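You operate a simulated robot arm through the tools that you are given. There is no shell and no other tool.

You run a simulated two-armed robot. Do the job below in one go: nothing can be reset, and whatever is moved stays where it is left.

Task
Screw the cap back on the purple jar.

Only the result counts: the job must be done as asked and must still hold three seconds after the hand-in. Knocking over, shifting, dropping, spilling or breaking anything else fails it. Lids that push on must go on centred and level and be pressed home; caps that screw on are set level and turned clockwise until they are tight.

Robot
Two 7-joint arms with two-finger parallel grippers on one trunk, on a base that moves. Base frame: it is fixed to the floor where the robot stands at the start and does not move with it; the origin is under the middle of the robot, x ahead of it, y to its left, z up; the surface under the hand at the start is at about z = 0.85. Lengths are in m, angles in rad, forces in N, time in s.
The left shoulder is at the start at [0.05, 0.177, 1.179], the right one opposite. With the tool pointing down near the work surface each hand reaches from about 0.22 to 0.7 m from the robot's upright axis, wherever it stands, measured 20 degrees to its own side. Payload 3.43 kg a hand.
The TCP of each hand is the grasp point between the finger pads, 0.034 m short of the fingertips. In the tool frame z runs along the fingers and y along their closing line. The gripper opens to 0.128 m. The fingers are 0.024 m wide and 0.012 m thick; the gripper's body (0.048 by 0.13 m) begins 0.096 m behind the TCP.
Orientation is told as [roll, pitch, yaw] about the base's x, y, z axes, in that order, counted from this pose: with the fingers straight down and closing along the base's y, the tool's x points along the base's -x, its y along +y and its z along -z.

Tools
- The arms move only by the tool play_rows. It takes "left_increments", "right_increments" or both (then of equal length, played together; a hand with none holds still); each is a list of rows, each a list of 6 numbers: the shift along the tool's x, y, z in m, then the turn, a rotation vector about the tool's x, y, z in rad. In form: [[dx, dy, dz, ax, ay, az], ...]. A call has 1 to 20 rows; each row is the pose to reach, as a shift and turn from the pose commanded when the call began, along the tool's axes at that moment. "left_grip" and "right_grip" are, for a hand that has rows, the opening, from 0 (shut) to 1 (fully open), set as the call begins (left out, the last holds). A row lasts 0.2 s, in which the tool goes at most 0.05 m and 0.15 rad; a call with a longer step from one row to the next is refused whole, and so is a gripper value outside its range. Where a pose cannot be reached the arm comes as near as it can. A force on the tool above 40 N (or 10 N above the force at the start of the call, whichever is more), or a blocked arm, ends the call early, and 0.2 s more pass. The fingers move at their own pace (about 0.108 m/s each) and stop on an object; they squeeze with about 37 N. The grip force told is the motor's: it shows also when the fingers shut on nothing. Time passes only in rows, and 0.2 s behind the last, so rows that repeat a pose let the fingers close. It gives the time, the measured TCP pose, the force on the tool (base axes), the opening and the grip force at its end, in the units of the frame above (readings bear some noise), with the torque about the TCP (base axes, N m) and any sound that the robot's microphone picked up, and new pictures: "show" is both (left out), scene, wrist or none (wrist: the cameras of the hands that moved).
- Cameras (640 x 400 px; columns grow to the right, rows downward): "scene" is now at [0.1492, -0.0104, 1.3444]; the picture's right is [-0.12, -0.99, 0.00], its down [-0.58, 0.07, -0.81] and it looks along [0.80, -0.10, -0.59] (base axes); focal length 279 px, centre (320, 200). "left" rides on the left gripper at [0.076, 0.011, -0.16] in its tool frame; the picture's right is [-0.15, 0.99, 0.00], its down [-0.88, -0.13, -0.46] and it looks along [-0.45, -0.07, 0.89] (tool axes); focal length 234 px, centre (320, 200). "right" rides on the right gripper at [0.076, -0.011, -0.16] in its tool frame; the picture's right is [0.15, 0.99, 0.00], its down [-0.88, 0.13, -0.46] and it looks along [-0.45, 0.07, 0.89] (tool axes); focal length 234 px, centre (320, 200). There is no depth. A picture from a camera that has moved, and an enlarged one, comes with that camera's place and axes in the base frame and with its lens. The place of the scene camera against the robot may be out by one fixed shift of up to 0.012 m in any direction.
- raise_lower(by): slides the trunk up (or, below 0, down) by that many m; the arms and the scene camera ride with it, the base frame stays. It gives what a move gives, with no picture.
- drive_base(legs): drives the robot by 1 to 6 legs, each [ahead, turn to the left] in m and rad, along the robot's own axes; the way and the turn of a leg run together, so that a leg with both is an arc; at most 1.5 m and 3.142 rad a leg. The arms and the cameras ride along, it lands a little off, and it stops where it bumps. It gives what a move gives, and a new picture of the scene camera.
- turn_head(pan, tilt): turns the head with the scene camera to pan (to the left, within 1.396 rad either way) and tilt (down, from -0.506 to 1.204), counted from straight ahead of the robot. It gives what a move gives, and a new picture of the scene camera.
- zoom(camera, box): a new picture of the part [left, top, right, bottom] of that camera's present view, enlarged. The clock stands still meanwhile.
- job_done(): hands the job in; it is judged then, once.

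Nothing tells you exact positions but the pictures and the camera data. Unless the task says otherwise, let go and move clear before handing in.

The tools are called as a command line: name --argument value ..., lists and objects as JSON in quotes. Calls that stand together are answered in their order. play_rows: Moves the arms, as the interface text tells. Its arguments: {"type":"object","properties":{"left_increments":{"type":"array","items":{"type":"array","items":{"type":"number"}}},"left_grip":{"type":"number"},"right_increments":{"type":"array","items":{"type":"array","items":{"type":"number"}}},"right_grip":{"type":"number"},"show":{"type":"string","enum":["both","scene","wrist","none"]}},"required":[]} The other tools are called the same way: raise_lower (by) moves the trunk up or down; drive_base (legs) drives the base; turn_head (pan, tilt) turns the head that bears the scene camera; zoom (camera, box) takes an enlarged picture of a part of a camera's view; job_done () hands the job in.

At the start:

```text
clock: 0.0
left_eef_pos: [0.3688, 0.0589, 1.063]
left_orientation: [0.0, -0.003, 0.002]
left_ft_force: [0.2, 0.3, 0.3]
left_wrist_torque: [0.0, -0.03, -0.05]
left_width: 0.1277
left_grasp_force: 0.0
right_eef_pos: [0.4537, -0.2301, 1.144]
right_orientation: [-0.001, -0.001, -0.002]
right_ft_force: [-0.6, 0.6, 0.5]
right_wrist_torque: [0.0, 0.01, -0.02]
right_width: 0.128
right_grasp_force: 0.1
trunk travel left (down, up): [-0.35, 0.051]
robot x, y, heading: [0.0014, 0.0016, -0.001]
head pan, tilt (commanded): [-0.12, 0.625]
```

scene: 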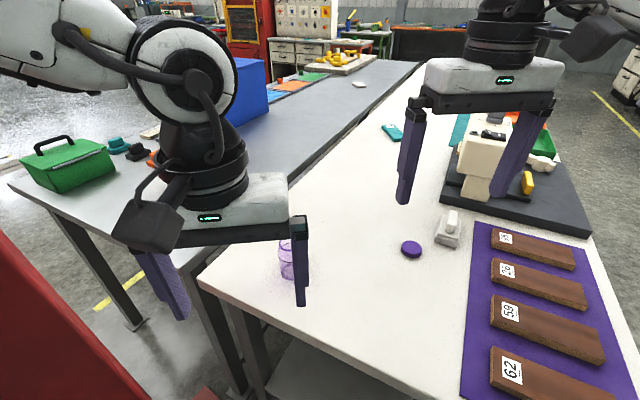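
right: 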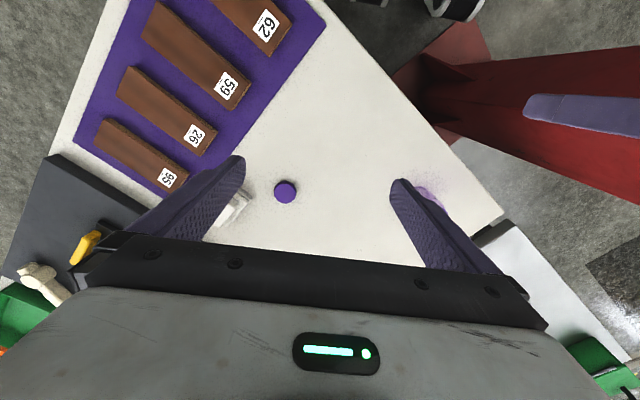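
left: 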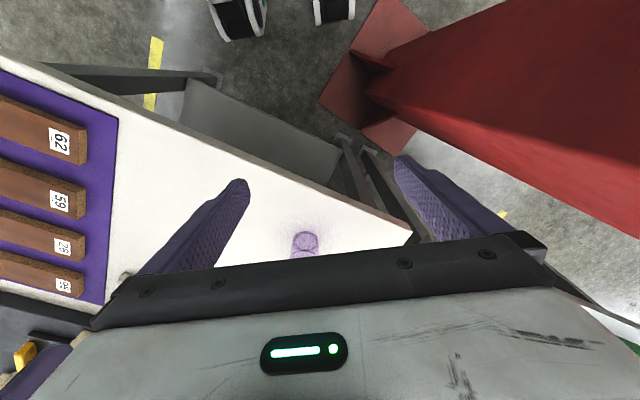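

I can see a purple cap lying on the white table at about [0.58, -0.28], and a translucent purple jar at about [0.56, 0.0], partly hidden behind the left finger. I'll enlarge the views before I move anything.

zoom --camera "scene" --box '[240, 200, 480, 350]'

zoom --camera "left" --box '[240, 200, 400, 300]'

zoom --camera "right" --box '[200, 140, 360, 240]'

```text
2.67 times, centred on (360, 275) of scene
camera zoom: at [0.1492, -0.0104, 1.3444], right [-0.12, -0.99, 0.0], down [-0.58, 0.07, -0.81], along [0.8, -0.1, -0.59], focal length 745 px, centre (213, 0)
```

zoom: 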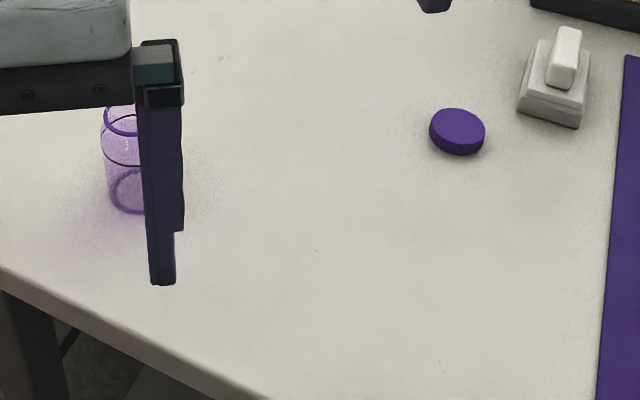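

```text
4.00 times, centred on (320, 250) of left
camera zoom: at [0.2941, 0.0698, 1.2243], right [0.15, 0.99, 0.0], down [0.88, -0.13, 0.46], along [0.45, -0.07, -0.89], focal length 937 px, centre (320, 0)
```

zoom: 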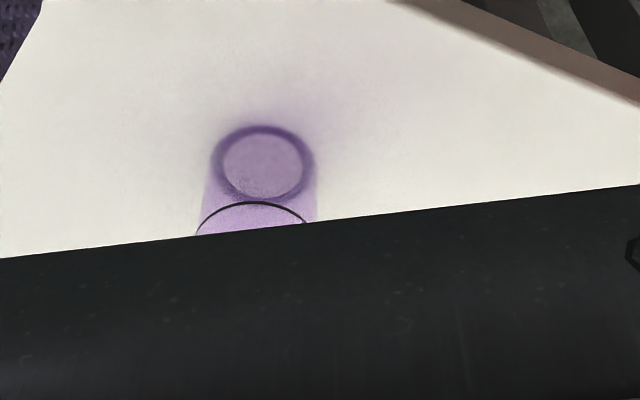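

```text
4.00 times, centred on (280, 190) of right
camera zoom: at [0.3766, -0.2402, 1.3036], right [-0.15, 0.99, 0.0], down [0.88, 0.13, 0.46], along [0.45, 0.07, -0.89], focal length 937 px, centre (480, 240)
```

zoom: 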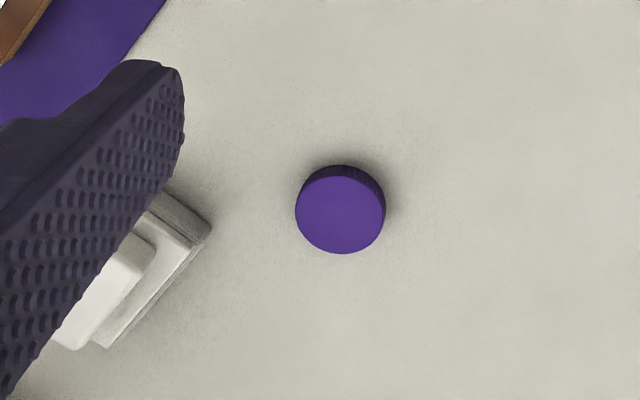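

The cap (about 47 mm across, 14 mm high, right way up) sits near [0.594, -0.280]. The jar (about 51 mm across, roughly 80 mm tall) stands near [0.568, 0.0], about 0.13 m in from the table's slanted near edge. I'll bring the left hand round to approach the jar low from the edge side, with the fingers about 30° below horizontal, so the right hand can work from above.

play_rows --left_increments '[[-0.0, 0.0, 0.0, 0.0335, -0.101, 0.058], [-0.01, 0.0, 0.0, 0.067, -0.202, 0.116], [-0.02, 0.0, 0.01, 0.1004, -0.3029, 0.1739], [-0.03, 0.0, 0.02, 0.1339, -0.4039, 0.2318], [-0.04, 0.0, 0.03, 0.1674, -0.5049, 0.2898], [-0.05, 0.001, 0.04, 0.2008, -0.6058, 0.3477], [-0.06, 0.002, 0.05, 0.2343, -0.7068, 0.4057], [-0.07, 0.003, 0.06, 0.2678, -0.8078, 0.4636], [-0.08, 0.003, 0.07, 0.3012, -0.9087, 0.5216], [-0.09, 0.003, 0.08, 0.3347, -1.0097, 0.5795]]' --left_grip 1.0 --show "both"

```text
clock: 1.6
left_eef_pos: [0.3999, -0.0125, 1.0982]
left_orientation: [0.305, -0.869, -0.812]
left_ft_force: [0.8, 0.1, 0.9]
left_wrist_torque: [0.03, 0.08, -0.02]
left_width: 0.128
left_grasp_force: 0.0
right_eef_pos: [0.4187, -0.2678, 1.1456]
right_orientation: [0.041, -0.035, -0.004]
right_ft_force: [1.0, -0.8, 0.3]
right_wrist_torque: [0.11, 0.02, -0.02]
right_width: 0.1282
right_grasp_force: 0.0
trunk travel left (down, up): [-0.35, 0.051]
robot x, y, heading: [-0.0063, -0.0047, 0.004]
head pan, tilt (commanded): [-0.12, 0.625]
stopped in row 8 (left hand): the arm was blocked; the commanded pose is now the measured one
camera scene: at [0.1088, -0.0599, 1.3454], right [-0.12, -0.99, -0.05], down [-0.55, 0.1, -0.83], along [0.82, -0.07, -0.56], focal length 279 px, centre (320, 200)
camera left: at [0.2597, 0.0844, 1.1404], right [0.59, 0.75, 0.3], down [-0.01, -0.37, 0.93], along [0.81, -0.55, -0.22], focal length 234 px, centre (320, 200)
```

scene: 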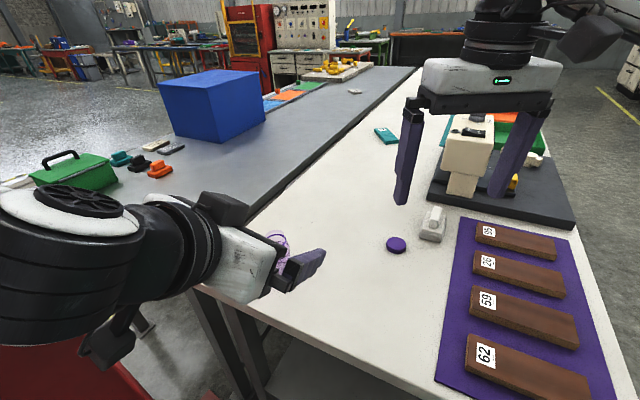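
left: 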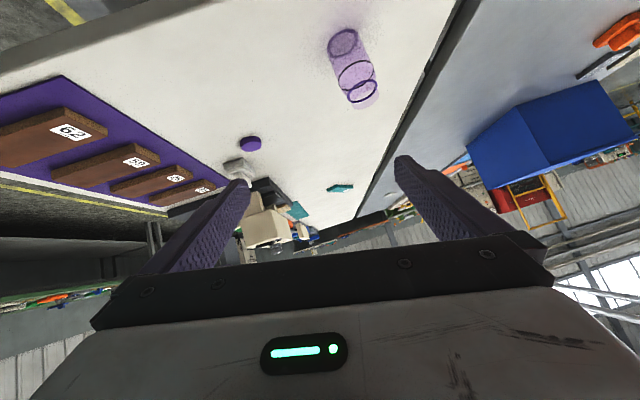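

The left arm jammed partway and tipped the robot slightly. It probably caught on the red post on the robot's left, around [0.45, 0.33]. I'll back it off along the way it came to take the pressure off, then look round.

play_rows --left_increments '[[0.009, 0.0055, -0.0047, -0.0387, 0.1167, -0.067], [0.018, 0.011, -0.0093, -0.0773, 0.2334, -0.1339], [0.027, 0.0165, -0.014, -0.116, 0.35, -0.2009], [0.036, 0.022, -0.0187, -0.1547, 0.4667, -0.2678]]' --show "both"

```text
clock: 2.7
left_eef_pos: [0.3876, 0.0293, 1.1399]
left_orientation: [0.226, -0.611, -0.395]
left_ft_force: [0.2, 0.9, 0.8]
left_wrist_torque: [0.0, 0.04, 0.02]
left_width: 0.1279
left_grasp_force: 0.0
right_eef_pos: [0.418, -0.2596, 1.1491]
right_orientation: [0.035, -0.033, -0.001]
right_ft_force: [0.6, -0.5, 0.7]
right_wrist_torque: [0.06, 0.01, 0.0]
right_width: 0.1283
right_grasp_force: 0.1
trunk travel left (down, up): [-0.35, 0.051]
robot x, y, heading: [-0.0054, -0.0026, 0.009]
head pan, tilt (commanded): [-0.12, 0.625]
stopped in row 4 (left hand): the arm was blocked; the commanded pose is now the measured one
camera scene: at [0.107, -0.0497, 1.3456], right [-0.11, -0.99, -0.04], down [-0.55, 0.1, -0.83], along [0.83, -0.07, -0.56], focal length 279 px, centre (320, 200)
camera left: at [0.2394, 0.0649, 1.2269], right [0.36, 0.89, 0.27], down [0.36, -0.4, 0.84], along [0.86, -0.21, -0.46], focal length 234 px, centre (320, 200)
```

scene: 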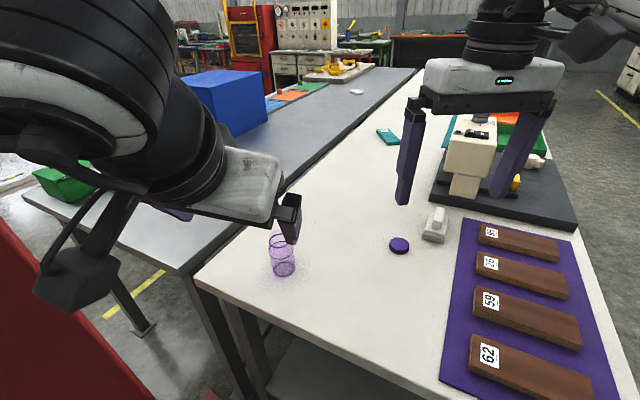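
left: 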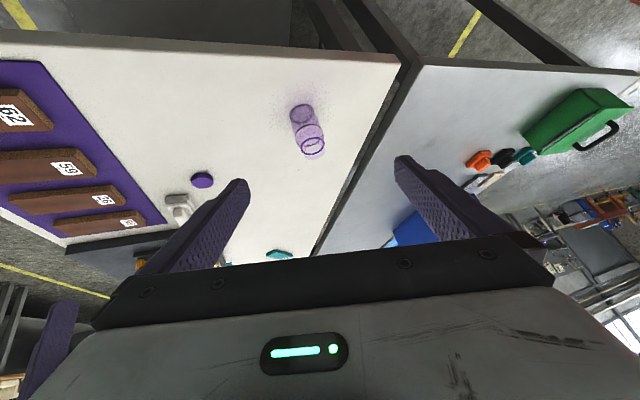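

The robot is still tilted a little, so something is still touching. I'll turn the head left and look down to find where the arm and the post meet.

turn_head --pan 0.9 --tilt 0.75

```text
clock: 4.0
left_eef_pos: [0.3872, 0.0285, 1.1388]
left_orientation: [0.227, -0.6, -0.394]
left_ft_force: [0.0, 0.4, -0.6]
left_wrist_torque: [0.04, -0.03, 0.03]
left_width: 0.1279
left_grasp_force: 0.1
right_eef_pos: [0.4168, -0.2602, 1.1523]
right_orientation: [0.037, -0.037, -0.004]
right_ft_force: [-0.4, -0.2, 1.0]
right_wrist_torque: [0.0, -0.03, -0.02]
right_width: 0.1283
right_grasp_force: 0.3
trunk travel left (down, up): [-0.35, 0.051]
robot x, y, heading: [-0.0077, -0.0063, 0.002]
head pan, tilt (commanded): [0.901, 0.75]
camera scene: at [0.0697, 0.0229, 1.339], right [0.78, -0.62, 0.01], down [-0.39, -0.51, -0.77], along [0.48, 0.6, -0.64], focal length 279 px, centre (320, 200)
```

scene: 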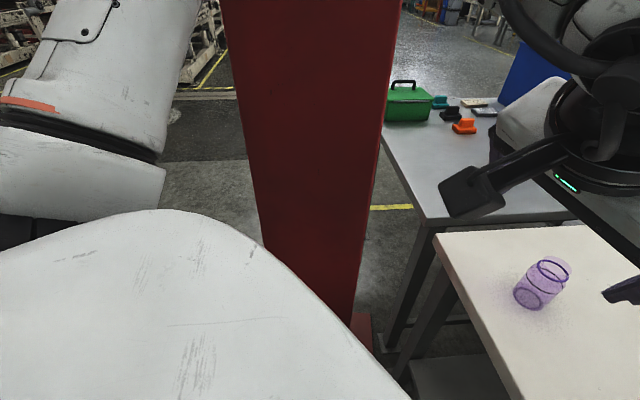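

turn_head --pan 0.9 --tilt 0.05

turn_head --pan 1.39 --tilt 0.3

```text
clock: 5.1
left_eef_pos: [0.3869, 0.0289, 1.1392]
left_orientation: [0.227, -0.601, -0.393]
left_ft_force: [-0.1, 0.1, 0.0]
left_wrist_torque: [0.01, -0.04, -0.01]
left_width: 0.128
left_grasp_force: 0.1
right_eef_pos: [0.4173, -0.2593, 1.1518]
right_orientation: [0.037, -0.039, -0.001]
right_ft_force: [1.6, 0.4, 0.2]
right_wrist_torque: [0.0, -0.03, 0.0]
right_width: 0.1281
right_grasp_force: 0.0
trunk travel left (down, up): [-0.35, 0.051]
robot x, y, heading: [-0.0012, -0.0079, 0.003]
head pan, tilt (commanded): [0.901, 0.051]
camera scene: at [0.0726, 0.0274, 1.4029], right [0.79, -0.62, 0.01], down [0.01, 0.0, -1.0], along [0.62, 0.79, 0.0], focal length 279 px, centre (320, 200)
```

scene: 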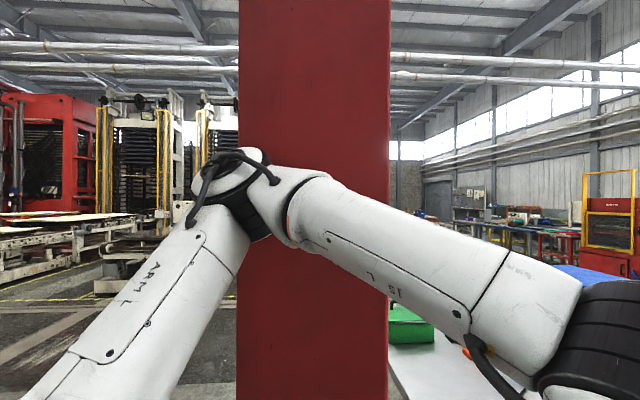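

```text
clock: 6.0
left_eef_pos: [0.3874, 0.0296, 1.1405]
left_orientation: [0.227, -0.601, -0.394]
left_ft_force: [-0.2, -0.5, -0.4]
left_wrist_torque: [-0.01, 0.0, -0.02]
left_width: 0.1281
left_grasp_force: 0.0
right_eef_pos: [0.4167, -0.2593, 1.1525]
right_orientation: [0.036, -0.038, -0.005]
right_ft_force: [0.4, -0.4, 0.1]
right_wrist_torque: [0.03, 0.0, 0.02]
right_width: 0.128
right_grasp_force: 0.1
trunk travel left (down, up): [-0.35, 0.051]
robot x, y, heading: [-0.0057, -0.006, 0.004]
head pan, tilt (commanded): [1.389, 0.3]
camera scene: at [0.0337, 0.0489, 1.3791], right [0.98, -0.18, 0.03], down [-0.02, -0.26, -0.97], along [0.18, 0.95, -0.26], focal length 279 px, centre (320, 200)
```

scene: 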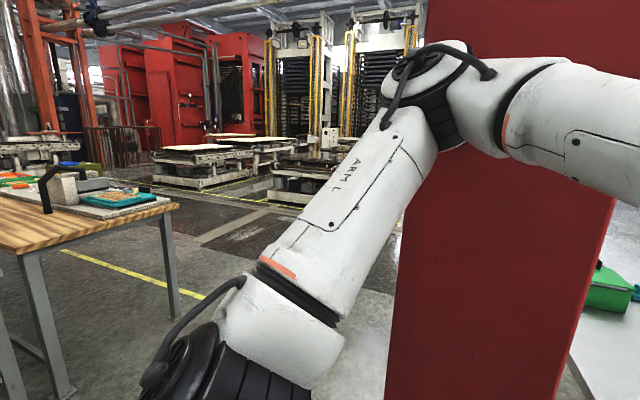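

It's the tall square red column at the robot's front left: the left elbow is pressing on its face. I'll back the base off a little to free the elbow. After that I'll turn right, so the left arm works from above and away from the column.

drive_base --legs '[[-0.1, 0.0]]'

```text
clock: 7.2
left_eef_pos: [0.3229, 0.0639, 1.1183]
left_orientation: [0.146, -0.571, -0.334]
left_ft_force: [-0.7, -0.4, 0.3]
left_wrist_torque: [-0.07, -0.04, -0.02]
left_width: 0.1284
left_grasp_force: 0.1
right_eef_pos: [0.3508, -0.2277, 1.1452]
right_orientation: [-0.001, -0.002, -0.001]
right_ft_force: [0.2, 0.8, 0.4]
right_wrist_torque: [-0.09, -0.04, 0.01]
right_width: 0.1281
right_grasp_force: 0.1
trunk travel left (down, up): [-0.35, 0.051]
robot x, y, heading: [-0.0991, 0.0006, 0.005]
head pan, tilt (commanded): [1.389, 0.3]
camera scene: at [-0.0227, 0.0936, 1.3737], right [0.98, -0.18, 0.0], down [-0.05, -0.29, -0.95], along [0.17, 0.94, -0.3], focal length 279 px, centre (320, 200)
```

scene: 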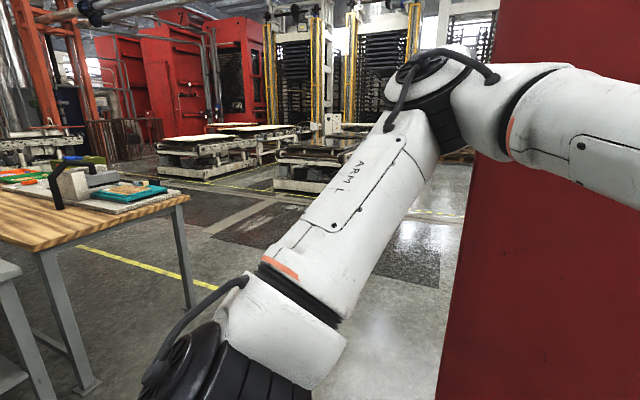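

The robot is level again. Before turning right I'll check that side for obstacles.

turn_head --pan -1.0 --tilt 0.5

turn_head --pan -1.39 --tilt 0.2

```text
clock: 9.3
left_eef_pos: [0.3244, 0.062, 1.1179]
left_orientation: [0.148, -0.569, -0.335]
left_ft_force: [0.2, 0.5, 0.2]
left_wrist_torque: [0.02, 0.01, 0.01]
left_width: 0.1279
left_grasp_force: 0.1
right_eef_pos: [0.3526, -0.2295, 1.1439]
right_orientation: [0.0, -0.002, 0.0]
right_ft_force: [0.3, 0.0, 0.2]
right_wrist_torque: [-0.03, 0.01, -0.02]
right_width: 0.1278
right_grasp_force: 0.0
trunk travel left (down, up): [-0.35, 0.051]
robot x, y, heading: [-0.1026, -0.0015, 0.001]
head pan, tilt (commanded): [-1.0, 0.499]
camera scene: at [0.0113, -0.077, 1.3556], right [-0.84, -0.54, 0.0], down [-0.26, 0.4, -0.88], along [0.48, -0.74, -0.48], focal length 279 px, centre (320, 200)
```

scene: 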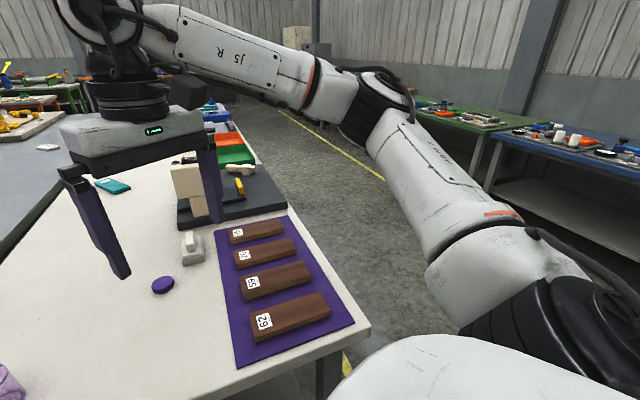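

```text
clock: 10.2
left_eef_pos: [0.3242, 0.0615, 1.1191]
left_orientation: [0.147, -0.569, -0.335]
left_ft_force: [-0.3, -0.2, 0.4]
left_wrist_torque: [-0.02, -0.02, -0.03]
left_width: 0.128
left_grasp_force: 0.0
right_eef_pos: [0.3527, -0.2304, 1.1441]
right_orientation: [-0.002, -0.001, -0.001]
right_ft_force: [0.5, 0.1, 0.9]
right_wrist_torque: [-0.01, -0.05, -0.01]
right_width: 0.128
right_grasp_force: 0.0
trunk travel left (down, up): [-0.35, 0.051]
robot x, y, heading: [-0.1031, 0.0019, 0.002]
head pan, tilt (commanded): [-1.389, 0.201]
camera scene: at [-0.0209, -0.0923, 1.3833], right [-0.98, -0.18, 0.0], down [-0.04, 0.2, -0.98], along [0.18, -0.96, -0.2], focal length 279 px, centre (320, 200)
```

scene: 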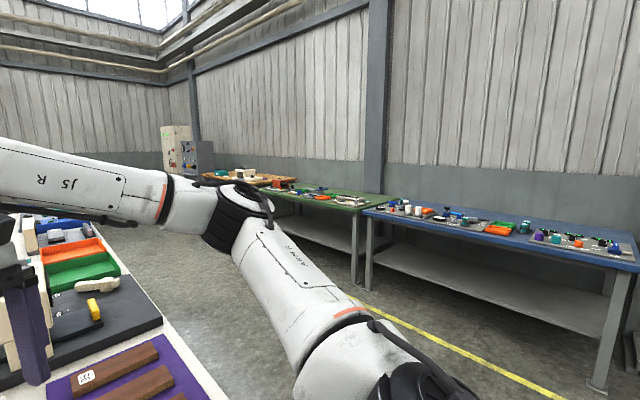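

The right side is clear. I'll turn the base right by about 0.65 rad so it faces square to the table edge, then check the view ahead.

drive_base --legs '[[0.0, -0.65]]'

turn_head --pan 0.25 --tilt 0.75

```text
clock: 12.4
left_eef_pos: [0.2754, -0.2077, 1.1193]
left_orientation: [0.149, -0.57, -0.988]
left_ft_force: [0.0, -0.1, -0.2]
left_wrist_torque: [0.03, -0.01, 0.04]
left_width: 0.1281
left_grasp_force: 0.1
right_eef_pos: [0.121, -0.4574, 1.1439]
right_orientation: [0.0, 0.0, -0.651]
right_ft_force: [0.2, 0.7, -0.3]
right_wrist_torque: [0.0, -0.03, -0.01]
right_width: 0.1278
right_grasp_force: 0.1
trunk travel left (down, up): [-0.35, 0.051]
robot x, y, heading: [-0.1011, -0.0021, -0.646]
head pan, tilt (commanded): [-1.389, 0.201]
camera scene: at [-0.0945, -0.1267, 1.3833], right [-0.89, 0.45, 0.0], down [0.09, 0.18, -0.98], along [-0.44, -0.88, -0.2], focal length 279 px, centre (320, 200)
```

scene: 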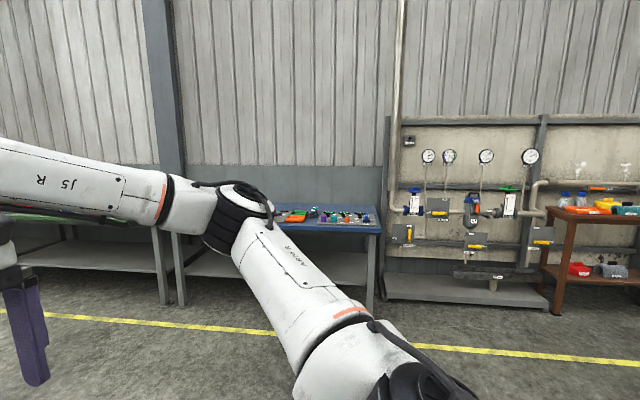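

```text
clock: 14.1
left_eef_pos: [0.275, -0.2078, 1.1183]
left_orientation: [0.149, -0.569, -0.987]
left_ft_force: [-0.4, 0.0, 0.1]
left_wrist_torque: [-0.02, 0.0, 0.02]
left_width: 0.1281
left_grasp_force: 0.0
right_eef_pos: [0.1203, -0.459, 1.1434]
right_orientation: [0.0, -0.001, -0.65]
right_ft_force: [0.1, -0.4, 0.2]
right_wrist_torque: [-0.04, 0.01, 0.01]
right_width: 0.1283
right_grasp_force: 0.0
trunk travel left (down, up): [-0.35, 0.051]
robot x, y, heading: [-0.1005, -0.0013, -0.649]
head pan, tilt (commanded): [0.25, 0.75]
camera scene: at [0.024, -0.0754, 1.3337], right [-0.39, -0.92, 0.0], down [-0.63, 0.27, -0.73], along [0.67, -0.28, -0.68], focal length 279 px, centre (320, 200)
```

scene: 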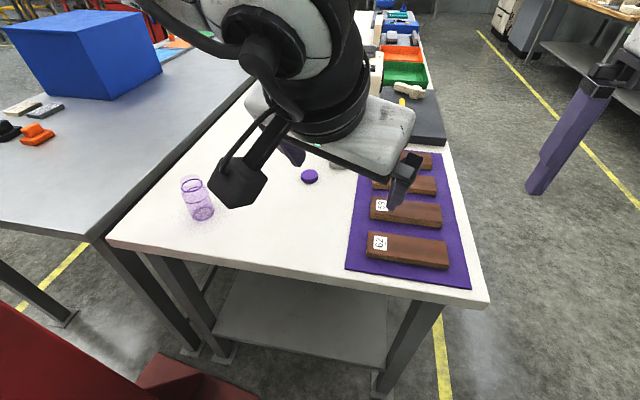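

turn_head --pan 0.1 --tilt 1.2

```text
clock: 15.0
left_eef_pos: [0.2754, -0.2078, 1.1185]
left_orientation: [0.148, -0.57, -0.985]
left_ft_force: [-0.4, 0.4, 0.6]
left_wrist_torque: [-0.01, -0.01, -0.01]
left_width: 0.1281
left_grasp_force: 0.0
right_eef_pos: [0.1217, -0.4576, 1.1442]
right_orientation: [-0.001, 0.0, -0.652]
right_ft_force: [-0.3, 0.1, -0.1]
right_wrist_torque: [-0.01, 0.01, 0.01]
right_width: 0.1278
right_grasp_force: 0.1
trunk travel left (down, up): [-0.35, 0.051]
robot x, y, heading: [-0.1006, 0.0003, -0.646]
head pan, tilt (commanded): [0.099, 1.201]
camera scene: at [-0.0046, -0.0723, 1.302], right [-0.52, -0.85, 0.0], down [-0.8, 0.49, -0.36], along [0.31, -0.19, -0.93], focal length 279 px, centre (320, 200)
```

scene: 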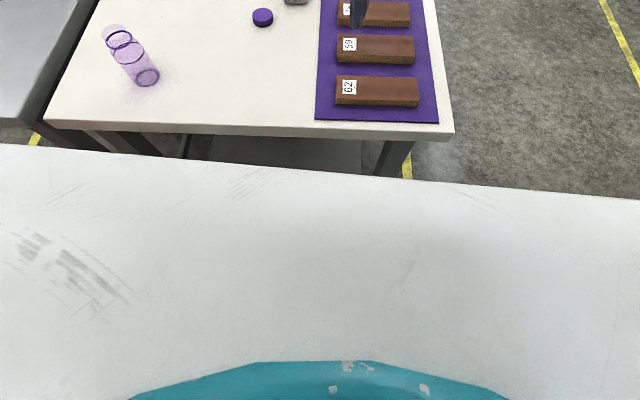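

The base has room ahead of it. I'll drive 0.12 m closer to the table end so the left hand can reach the cap comfortably.

drive_base --legs '[[0.12, 0.0]]'

turn_head --pan 0.3 --tilt 0.7

```text
clock: 16.2
left_eef_pos: [0.371, -0.2797, 1.1175]
left_orientation: [0.146, -0.568, -0.985]
left_ft_force: [0.7, 0.5, -0.4]
left_wrist_torque: [0.01, 0.03, -0.03]
left_width: 0.128
left_grasp_force: 0.1
right_eef_pos: [0.2171, -0.5304, 1.1433]
right_orientation: [0.0, 0.0, -0.649]
right_ft_force: [-0.2, 0.0, -0.7]
right_wrist_torque: [0.0, 0.04, 0.01]
right_width: 0.1279
right_grasp_force: 0.1
trunk travel left (down, up): [-0.35, 0.051]
robot x, y, heading: [-0.0068, -0.0687, -0.648]
head pan, tilt (commanded): [0.099, 1.201]
camera scene: at [0.0909, -0.1446, 1.3018], right [-0.52, -0.85, 0.0], down [-0.8, 0.49, -0.36], along [0.31, -0.19, -0.93], focal length 279 px, centre (320, 200)
```

scene: 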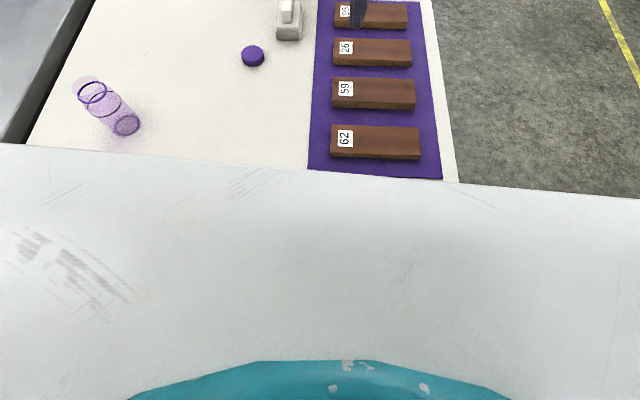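

```text
clock: 17.1
left_eef_pos: [0.3709, -0.2794, 1.119]
left_orientation: [0.148, -0.57, -0.987]
left_ft_force: [0.2, 0.2, -0.5]
left_wrist_torque: [0.0, 0.02, -0.01]
left_width: 0.1282
left_grasp_force: 0.0
right_eef_pos: [0.2162, -0.5298, 1.1428]
right_orientation: [0.001, -0.002, -0.649]
right_ft_force: [0.0, -0.3, -0.5]
right_wrist_torque: [0.03, 0.03, 0.0]
right_width: 0.1276
right_grasp_force: 0.1
trunk travel left (down, up): [-0.35, 0.051]
robot x, y, heading: [-0.0034, -0.0728, -0.646]
head pan, tilt (commanded): [0.3, 0.7]
camera scene: at [0.1223, -0.1439, 1.3378], right [-0.34, -0.94, 0.0], down [-0.61, 0.22, -0.76], along [0.72, -0.26, -0.64], focal length 279 px, centre (320, 200)
```

scene: 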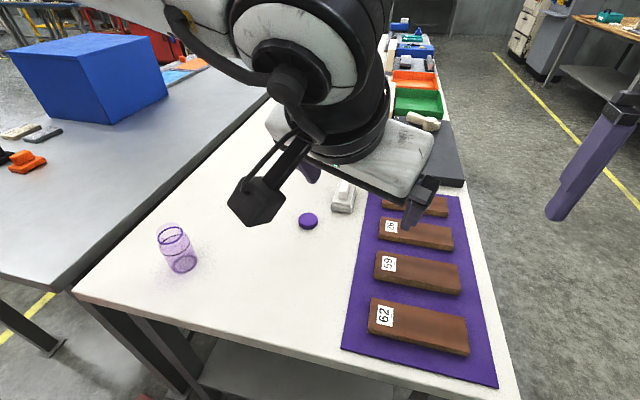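

The robot now stands at about [-0.005, -0.071] with heading -0.647. I'll straighten the left hand to point down and bring it above the cap at z ≈ 1.06.

play_rows --left_increments '[[-0.0088, 0.0205, 0.0174, 0.0057, 0.0734, -0.036], [-0.0176, 0.041, 0.0349, 0.0114, 0.1468, -0.072], [-0.0264, 0.0616, 0.0523, 0.0171, 0.2202, -0.108], [-0.0352, 0.0821, 0.0697, 0.0228, 0.2937, -0.144], [-0.0439, 0.1026, 0.0871, 0.0285, 0.3671, -0.18], [-0.0527, 0.1232, 0.1046, 0.0342, 0.4405, -0.2161], [-0.0615, 0.1437, 0.122, 0.0399, 0.5139, -0.2521], [-0.0703, 0.1642, 0.1394, 0.0456, 0.5873, -0.2881]]' --left_grip 0.6 --show "both"

```text
clock: 18.9
left_eef_pos: [0.5889, -0.2792, 1.0601]
left_orientation: [0.0, 0.004, -0.648]
left_ft_force: [0.0, 0.9, 0.0]
left_wrist_torque: [0.0, 0.01, -0.04]
left_width: 0.0769
left_grasp_force: 0.0
right_eef_pos: [0.2181, -0.5304, 1.1442]
right_orientation: [0.001, -0.001, -0.65]
right_ft_force: [0.4, 0.9, -0.7]
right_wrist_torque: [0.06, -0.01, -0.02]
right_width: 0.1282
right_grasp_force: 0.1
trunk travel left (down, up): [-0.35, 0.051]
robot x, y, heading: [-0.0039, -0.0697, -0.651]
head pan, tilt (commanded): [0.3, 0.7]
camera scene: at [0.1226, -0.1443, 1.3378], right [-0.34, -0.94, 0.0], down [-0.61, 0.22, -0.76], along [0.72, -0.26, -0.64], focal length 279 px, centre (320, 200)
camera left: at [0.5372, -0.224, 1.2199], right [0.71, 0.7, 0.0], down [0.62, -0.64, 0.45], along [0.32, -0.32, -0.89], focal length 234 px, centre (320, 200)
```

scene: 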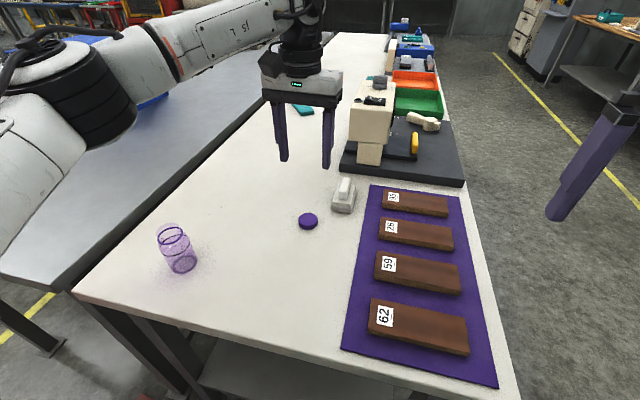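
left: 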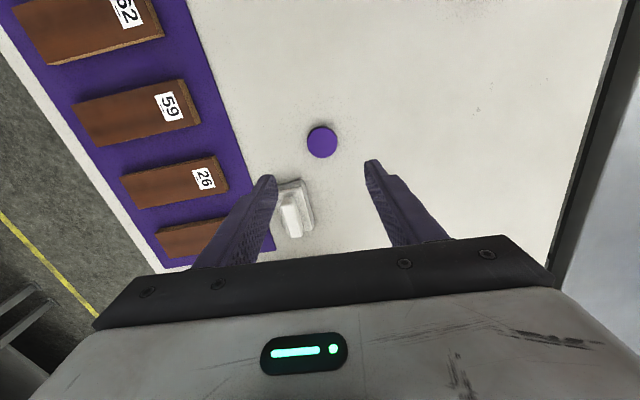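

The hand is over the cap. I'll enlarge the left view to measure how far off centre it is.

zoom --camera "left" --box '[260, 100, 388, 180]'

zoom --camera "scene" --box '[270, 170, 398, 250]'

zoom --camera "scene" --box '[110, 200, 238, 280]'

```text
5.00 times, centred on (324, 140) of left
camera zoom: at [0.5372, -0.224, 1.2199], right [0.71, 0.7, 0.0], down [0.62, -0.64, 0.45], along [0.32, -0.32, -0.89], focal length 1171 px, centre (300, 500)
```

zoom: 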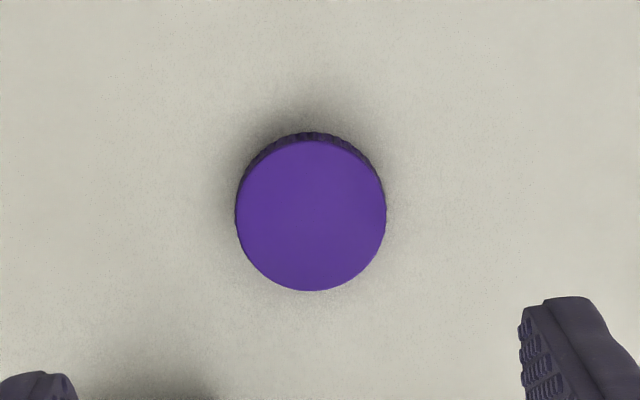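

```text
5.00 times, centred on (334, 210) of scene
camera zoom: at [0.1226, -0.1443, 1.3378], right [-0.34, -0.94, 0.0], down [-0.61, 0.22, -0.76], along [0.72, -0.26, -0.64], focal length 1397 px, centre (250, 150)
```

zoom: 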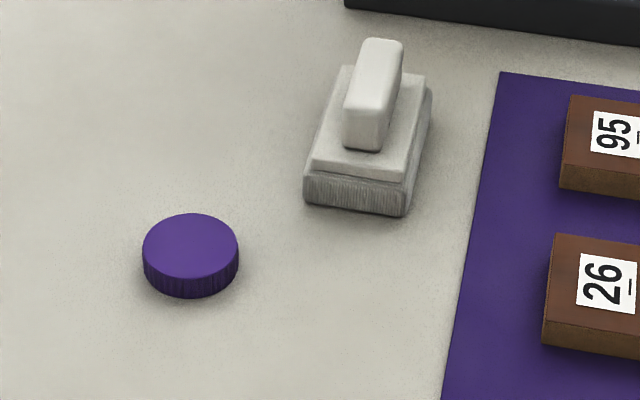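

```text
5.00 times, centred on (174, 240) of scene
camera zoom: at [0.1226, -0.1443, 1.3378], right [-0.34, -0.94, 0.0], down [-0.61, 0.22, -0.76], along [0.72, -0.26, -0.64], focal length 1397 px, centre (1050, 0)
```

zoom: 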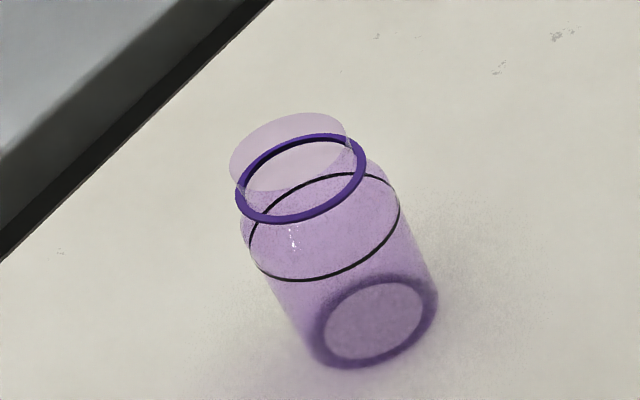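

The cap is about 9 mm further from the robot than the hand's centre and 1–2 mm to the side. I'll correct for that and go down to just above the cap with the fingers opened to about 77 mm.

play_rows --left_increments '[[-0.0093, 0.0018, 0.0, 0, 0, 0], [-0.0093, 0.0018, 0.03, 0, 0, 0], [-0.0093, 0.0018, 0.06, 0, 0, 0], [-0.0093, 0.0018, 0.09, 0, 0, 0], [-0.0093, 0.0018, 0.115, 0, 0, 0], [-0.0093, 0.0018, 0.13, 0, 0, 0], [-0.0093, 0.0018, 0.13, 0, 0, 0]]' --left_grip 0.6 --show "both"

zoom --camera "left" --box '[256, 110, 416, 210]'

zoom --camera "scene" --box '[240, 150, 400, 250]'

```text
clock: 20.5
left_eef_pos: [0.5971, -0.2828, 0.9299]
left_orientation: [-0.001, -0.001, -0.648]
left_ft_force: [-0.2, 0.1, -0.3]
left_wrist_torque: [0.0, 0.0, -0.01]
left_width: 0.0766
left_grasp_force: 0.0
right_eef_pos: [0.2166, -0.5281, 1.145]
right_orientation: [0.0, -0.001, -0.651]
right_ft_force: [-0.6, -0.3, -0.5]
right_wrist_torque: [0.03, 0.01, 0.01]
right_width: 0.1281
right_grasp_force: 0.1
trunk travel left (down, up): [-0.35, 0.051]
robot x, y, heading: [-0.0033, -0.071, -0.649]
head pan, tilt (commanded): [0.3, 0.7]
camera scene: at [0.1222, -0.1438, 1.3379], right [-0.34, -0.94, 0.0], down [-0.61, 0.22, -0.77], along [0.72, -0.26, -0.64], focal length 279 px, centre (320, 200)
camera left: at [0.5456, -0.2273, 1.0906], right [0.71, 0.7, 0.0], down [0.62, -0.64, 0.46], along [0.32, -0.32, -0.89], focal length 234 px, centre (320, 200)
```

scene: 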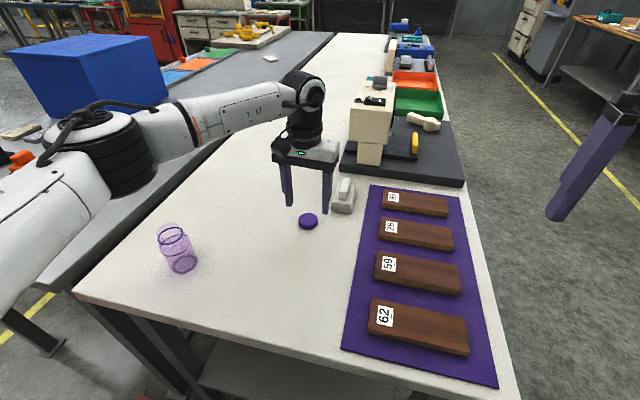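
left: 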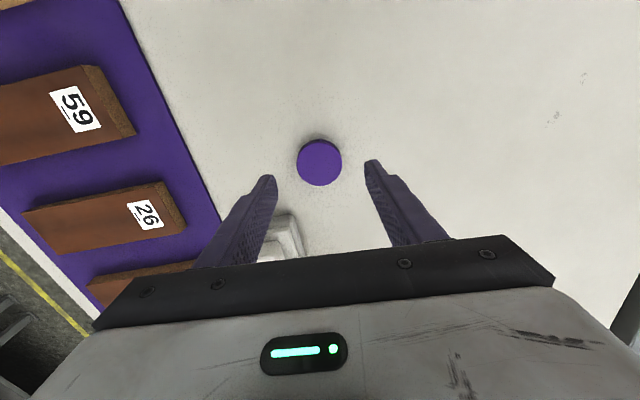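

```text
4.00 times, centred on (336, 160) of left
camera zoom: at [0.5456, -0.2273, 1.0906], right [0.71, 0.7, 0.0], down [0.62, -0.64, 0.46], along [0.32, -0.32, -0.89], focal length 937 px, centre (256, 360)
```

zoom: 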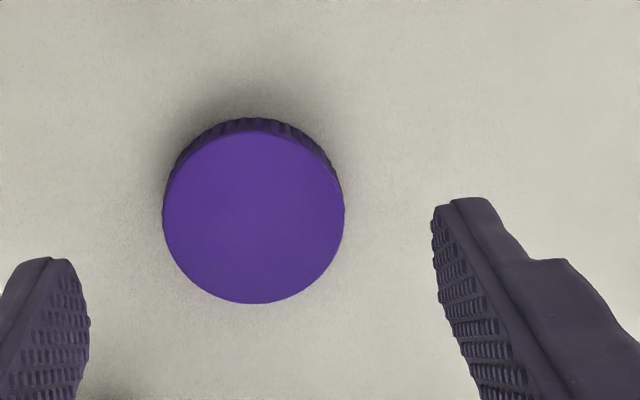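

```text
4.00 times, centred on (320, 200) of scene
camera zoom: at [0.1222, -0.1438, 1.3379], right [-0.34, -0.94, 0.0], down [-0.61, 0.22, -0.77], along [0.72, -0.26, -0.64], focal length 1118 px, centre (320, 200)
```

zoom: 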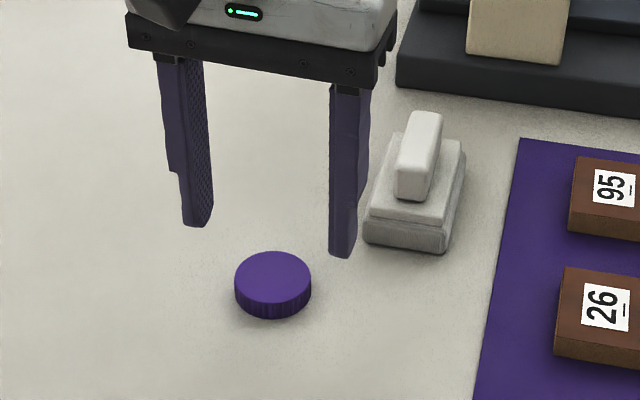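

The hand is within 2 mm of the cap's centre and the white block is clear of the finger. I'll go down the last 42 mm and close on the cap.

play_rows --left_increments '[[0.0015, -0.001, 0.015, 0, 0, 0], [0.0015, -0.001, 0.03, 0, 0, 0], [0.0015, -0.001, 0.038, 0, 0, 0], [0.0015, -0.001, 0.042, 0, 0, 0], [0.0015, -0.001, 0.042, 0, 0, 0]]' --left_grip 0.6 --show "wrist"

zoom --camera "scene" --box '[240, 150, 400, 250]'

```text
clock: 21.7
left_eef_pos: [0.5958, -0.2829, 0.8889]
left_orientation: [0.001, 0.0, -0.646]
left_ft_force: [0.4, -0.4, -0.8]
left_wrist_torque: [0.01, -0.01, 0.05]
left_width: 0.0769
left_grasp_force: 0.0
right_eef_pos: [0.2157, -0.5292, 1.144]
right_orientation: [0.0, -0.003, -0.651]
right_ft_force: [-0.8, 0.9, -1.2]
right_wrist_torque: [0.02, -0.02, 0.0]
right_width: 0.1282
right_grasp_force: 0.0
trunk travel left (down, up): [-0.35, 0.051]
robot x, y, heading: [-0.0043, -0.0727, -0.645]
head pan, tilt (commanded): [0.3, 0.7]
camera left: at [0.5442, -0.2271, 1.0492], right [0.71, 0.7, 0.0], down [0.62, -0.64, 0.46], along [0.32, -0.32, -0.89], focal length 234 px, centre (320, 200)
```

left: 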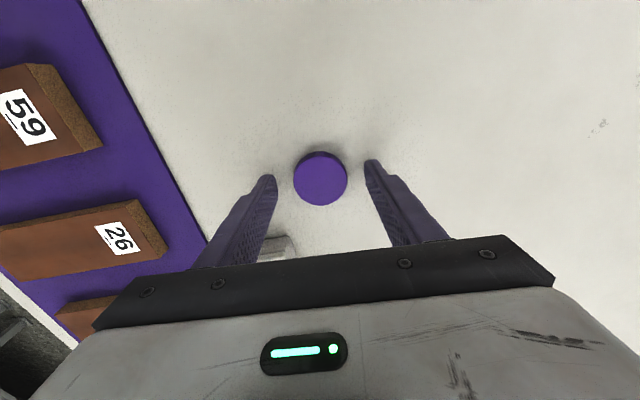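

```text
4.00 times, centred on (320, 200) of scene
camera zoom: at [0.1222, -0.1438, 1.3379], right [-0.34, -0.94, 0.0], down [-0.61, 0.22, -0.76], along [0.72, -0.26, -0.64], focal length 1118 px, centre (320, 200)
```

zoom: 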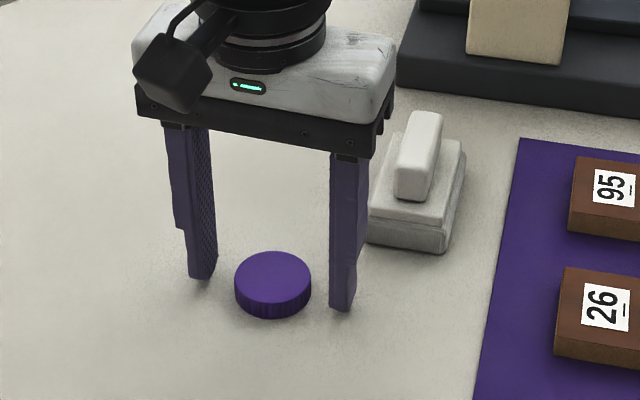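

Both fingers straddle the cap. I'll close on it now.

play_rows --left_increments '[[0, 0, 0, 0, 0, 0], [0, 0, 0, 0, 0, 0], [0, 0, 0, 0, 0, 0], [0, 0, 0, 0, 0, 0]]' --left_grip 0.0 --show "wrist"

zoom --camera "left" --box '[256, 130, 384, 210]'

```text
clock: 22.7
left_eef_pos: [0.5954, -0.2828, 0.8888]
left_orientation: [-0.001, 0.001, -0.648]
left_ft_force: [-0.3, 0.7, 1.0]
left_wrist_torque: [0.03, -0.03, -0.01]
left_width: 0.0429
left_grasp_force: 36.3
right_eef_pos: [0.2163, -0.5301, 1.145]
right_orientation: [0.002, -0.001, -0.651]
right_ft_force: [0.9, -0.5, -1.2]
right_wrist_torque: [0.0, 0.0, 0.0]
right_width: 0.1279
right_grasp_force: 0.1
trunk travel left (down, up): [-0.35, 0.051]
robot x, y, heading: [-0.0056, -0.0739, -0.649]
head pan, tilt (commanded): [0.3, 0.7]
camera left: at [0.5441, -0.2272, 1.0493], right [0.71, 0.7, 0.0], down [0.62, -0.64, 0.45], along [0.32, -0.32, -0.89], focal length 234 px, centre (320, 200)
```

left: 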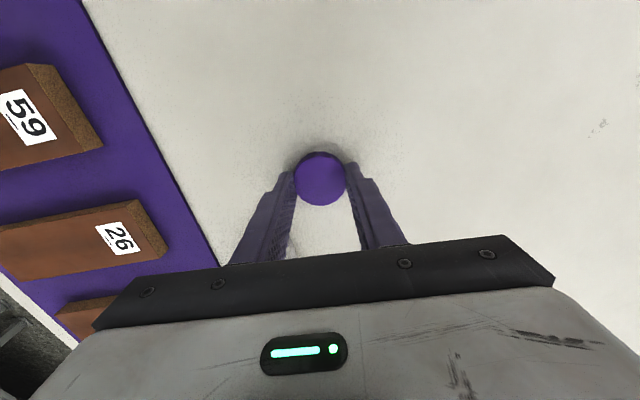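

```text
5.00 times, centred on (320, 170) of left
camera zoom: at [0.5441, -0.2272, 1.0493], right [0.71, 0.7, 0.0], down [0.62, -0.64, 0.45], along [0.32, -0.32, -0.89], focal length 1171 px, centre (320, 350)
```

zoom: 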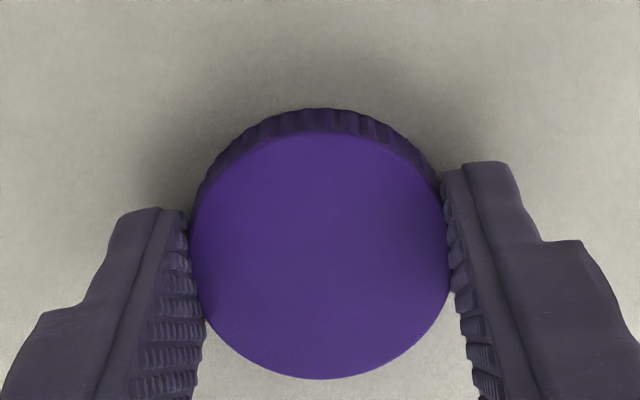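

The cap is held at 36 N and centred in the fingers. I'll lift it straight up.

play_rows --left_increments '[[0, 0, -0.01, 0, 0, 0], [0, 0, -0.04, 0, 0, 0], [0, 0, -0.08, 0, 0, 0], [0, 0, -0.12, 0, 0, 0], [0, 0, -0.16, 0, 0, 0], [0, 0, -0.2, 0, 0, 0], [0, 0, -0.23, 0, 0, 0]]' --left_grip 0.0 --show "both"

```text
clock: 24.3
left_eef_pos: [0.5946, -0.2828, 1.1195]
left_orientation: [-0.001, 0.0, -0.649]
left_ft_force: [0.3, 0.3, -0.5]
left_wrist_torque: [0.02, 0.01, -0.01]
left_width: 0.0429
left_grasp_force: 36.7
right_eef_pos: [0.2156, -0.5297, 1.1449]
right_orientation: [0.002, -0.002, -0.651]
right_ft_force: [-0.6, 0.8, -0.3]
right_wrist_torque: [0.02, 0.0, 0.02]
right_width: 0.1279
right_grasp_force: 0.1
trunk travel left (down, up): [-0.35, 0.051]
robot x, y, heading: [-0.0031, -0.0735, -0.646]
head pan, tilt (commanded): [0.3, 0.7]
camera scene: at [0.1219, -0.1439, 1.3379], right [-0.34, -0.94, 0.0], down [-0.61, 0.22, -0.77], along [0.72, -0.26, -0.64], focal length 279 px, centre (320, 200)
camera left: at [0.5429, -0.2276, 1.2802], right [0.71, 0.7, 0.0], down [0.62, -0.64, 0.45], along [0.32, -0.32, -0.89], focal length 234 px, centre (320, 200)
```

scene: 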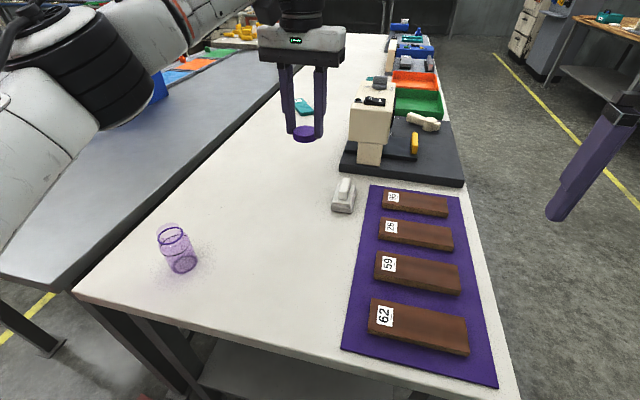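
left: 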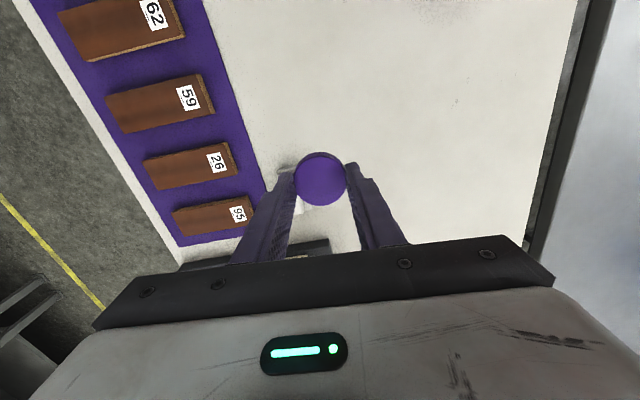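

The cap is safely up. I'll swing the left hand toward a spot above the jar and watch for any contact with the column.

play_rows --left_increments '[[0.0215, 0.0232, -0.004, 0, 0, 0], [0.0431, 0.0464, -0.008, 0, 0, 0], [0.0646, 0.0696, -0.012, 0, 0, 0], [0.0862, 0.0928, -0.016, 0, 0, 0], [0.1077, 0.116, -0.02, 0, 0, 0], [0.1293, 0.1393, -0.024, 0, 0, 0], [0.1508, 0.1625, -0.028, 0, 0, 0], [0.1724, 0.1857, -0.032, 0, 0, 0], [0.1939, 0.2089, -0.035, 0, 0, 0]]' --left_grip 0.0 --show "both"

```text
clock: 26.3
left_eef_pos: [0.5657, 0.0001, 1.1535]
left_orientation: [0.002, -0.001, -0.647]
left_ft_force: [0.1, 0.2, -0.6]
left_wrist_torque: [-0.02, -0.02, -0.06]
left_width: 0.0434
left_grasp_force: 36.7
right_eef_pos: [0.2154, -0.529, 1.1439]
right_orientation: [0.001, -0.002, -0.652]
right_ft_force: [-0.5, -0.2, -0.3]
right_wrist_torque: [-0.01, 0.01, 0.01]
right_width: 0.1277
right_grasp_force: 0.0
trunk travel left (down, up): [-0.35, 0.051]
robot x, y, heading: [-0.0051, -0.0706, -0.646]
head pan, tilt (commanded): [0.3, 0.7]
camera scene: at [0.122, -0.1431, 1.338], right [-0.34, -0.94, 0.0], down [-0.61, 0.22, -0.77], along [0.72, -0.26, -0.64], focal length 279 px, centre (320, 200)
camera left: at [0.5137, 0.0557, 1.3143], right [0.71, 0.7, 0.0], down [0.62, -0.63, 0.46], along [0.32, -0.33, -0.89], focal length 234 px, centre (320, 200)
```

scene: 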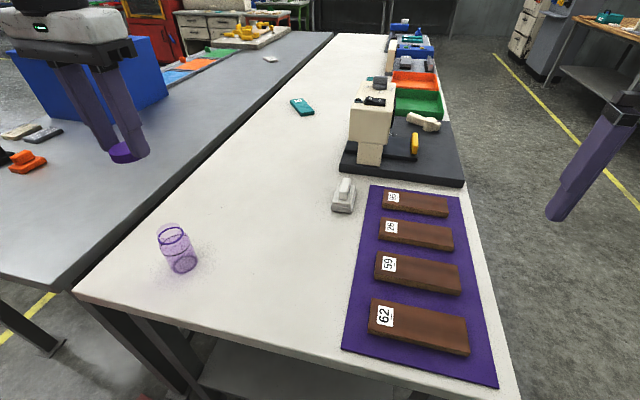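
left: 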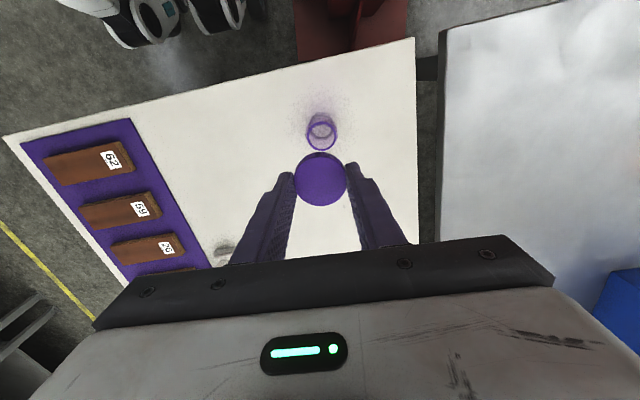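

No contact. I'll glance left to check the gap between the left elbow and the column, and enlarge the jar in the wrist view.

turn_head --pan 1.3 --tilt 0.15

zoom --camera "left" --box '[272, 85, 368, 145]'

```text
clock: 27.6
left_eef_pos: [0.5662, -0.0005, 1.1538]
left_orientation: [-0.001, 0.001, -0.648]
left_ft_force: [0.4, 0.3, 0.2]
left_wrist_torque: [0.0, -0.02, -0.01]
left_width: 0.0434
left_grasp_force: 36.7
right_eef_pos: [0.2151, -0.5299, 1.1442]
right_orientation: [0.0, -0.002, -0.651]
right_ft_force: [-0.6, -0.6, 0.3]
right_wrist_torque: [-0.02, 0.0, -0.03]
right_width: 0.1281
right_grasp_force: 0.1
trunk travel left (down, up): [-0.35, 0.051]
robot x, y, heading: [-0.0049, -0.0731, -0.652]
head pan, tilt (commanded): [1.3, 0.15]
camera scene: at [0.1162, -0.0586, 1.388], right [0.61, -0.8, 0.0], down [-0.12, -0.09, -0.99], along [0.79, 0.6, -0.15], focal length 279 px, centre (320, 200)
```

scene: 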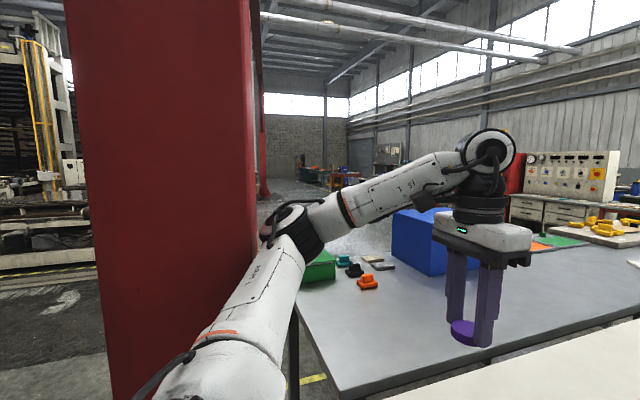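

```text
6.67 times, centred on (320, 115) of left
camera zoom: at [0.5142, 0.0543, 1.3142], right [0.71, 0.7, 0.0], down [0.62, -0.64, 0.45], along [0.32, -0.32, -0.89], focal length 1561 px, centre (320, 767)
```

zoom: 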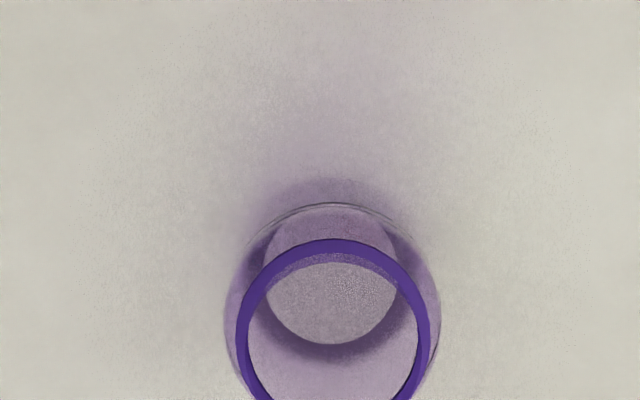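

zoom --camera "left" --box '[272, 95, 368, 155]'

```text
6.67 times, centred on (320, 125) of left
camera zoom: at [0.5142, 0.0543, 1.3142], right [0.71, 0.7, 0.0], down [0.62, -0.64, 0.45], along [0.32, -0.32, -0.89], focal length 1561 px, centre (320, 700)
```

zoom: 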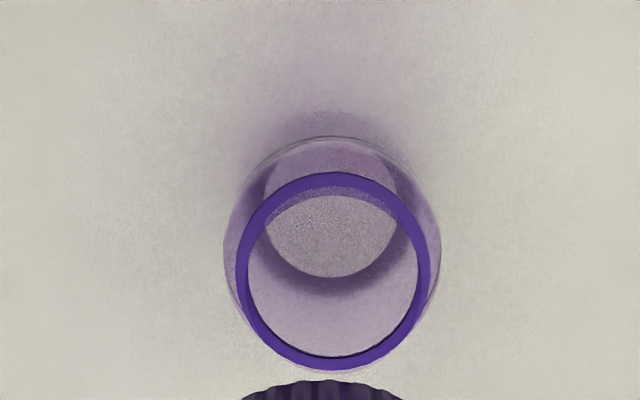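

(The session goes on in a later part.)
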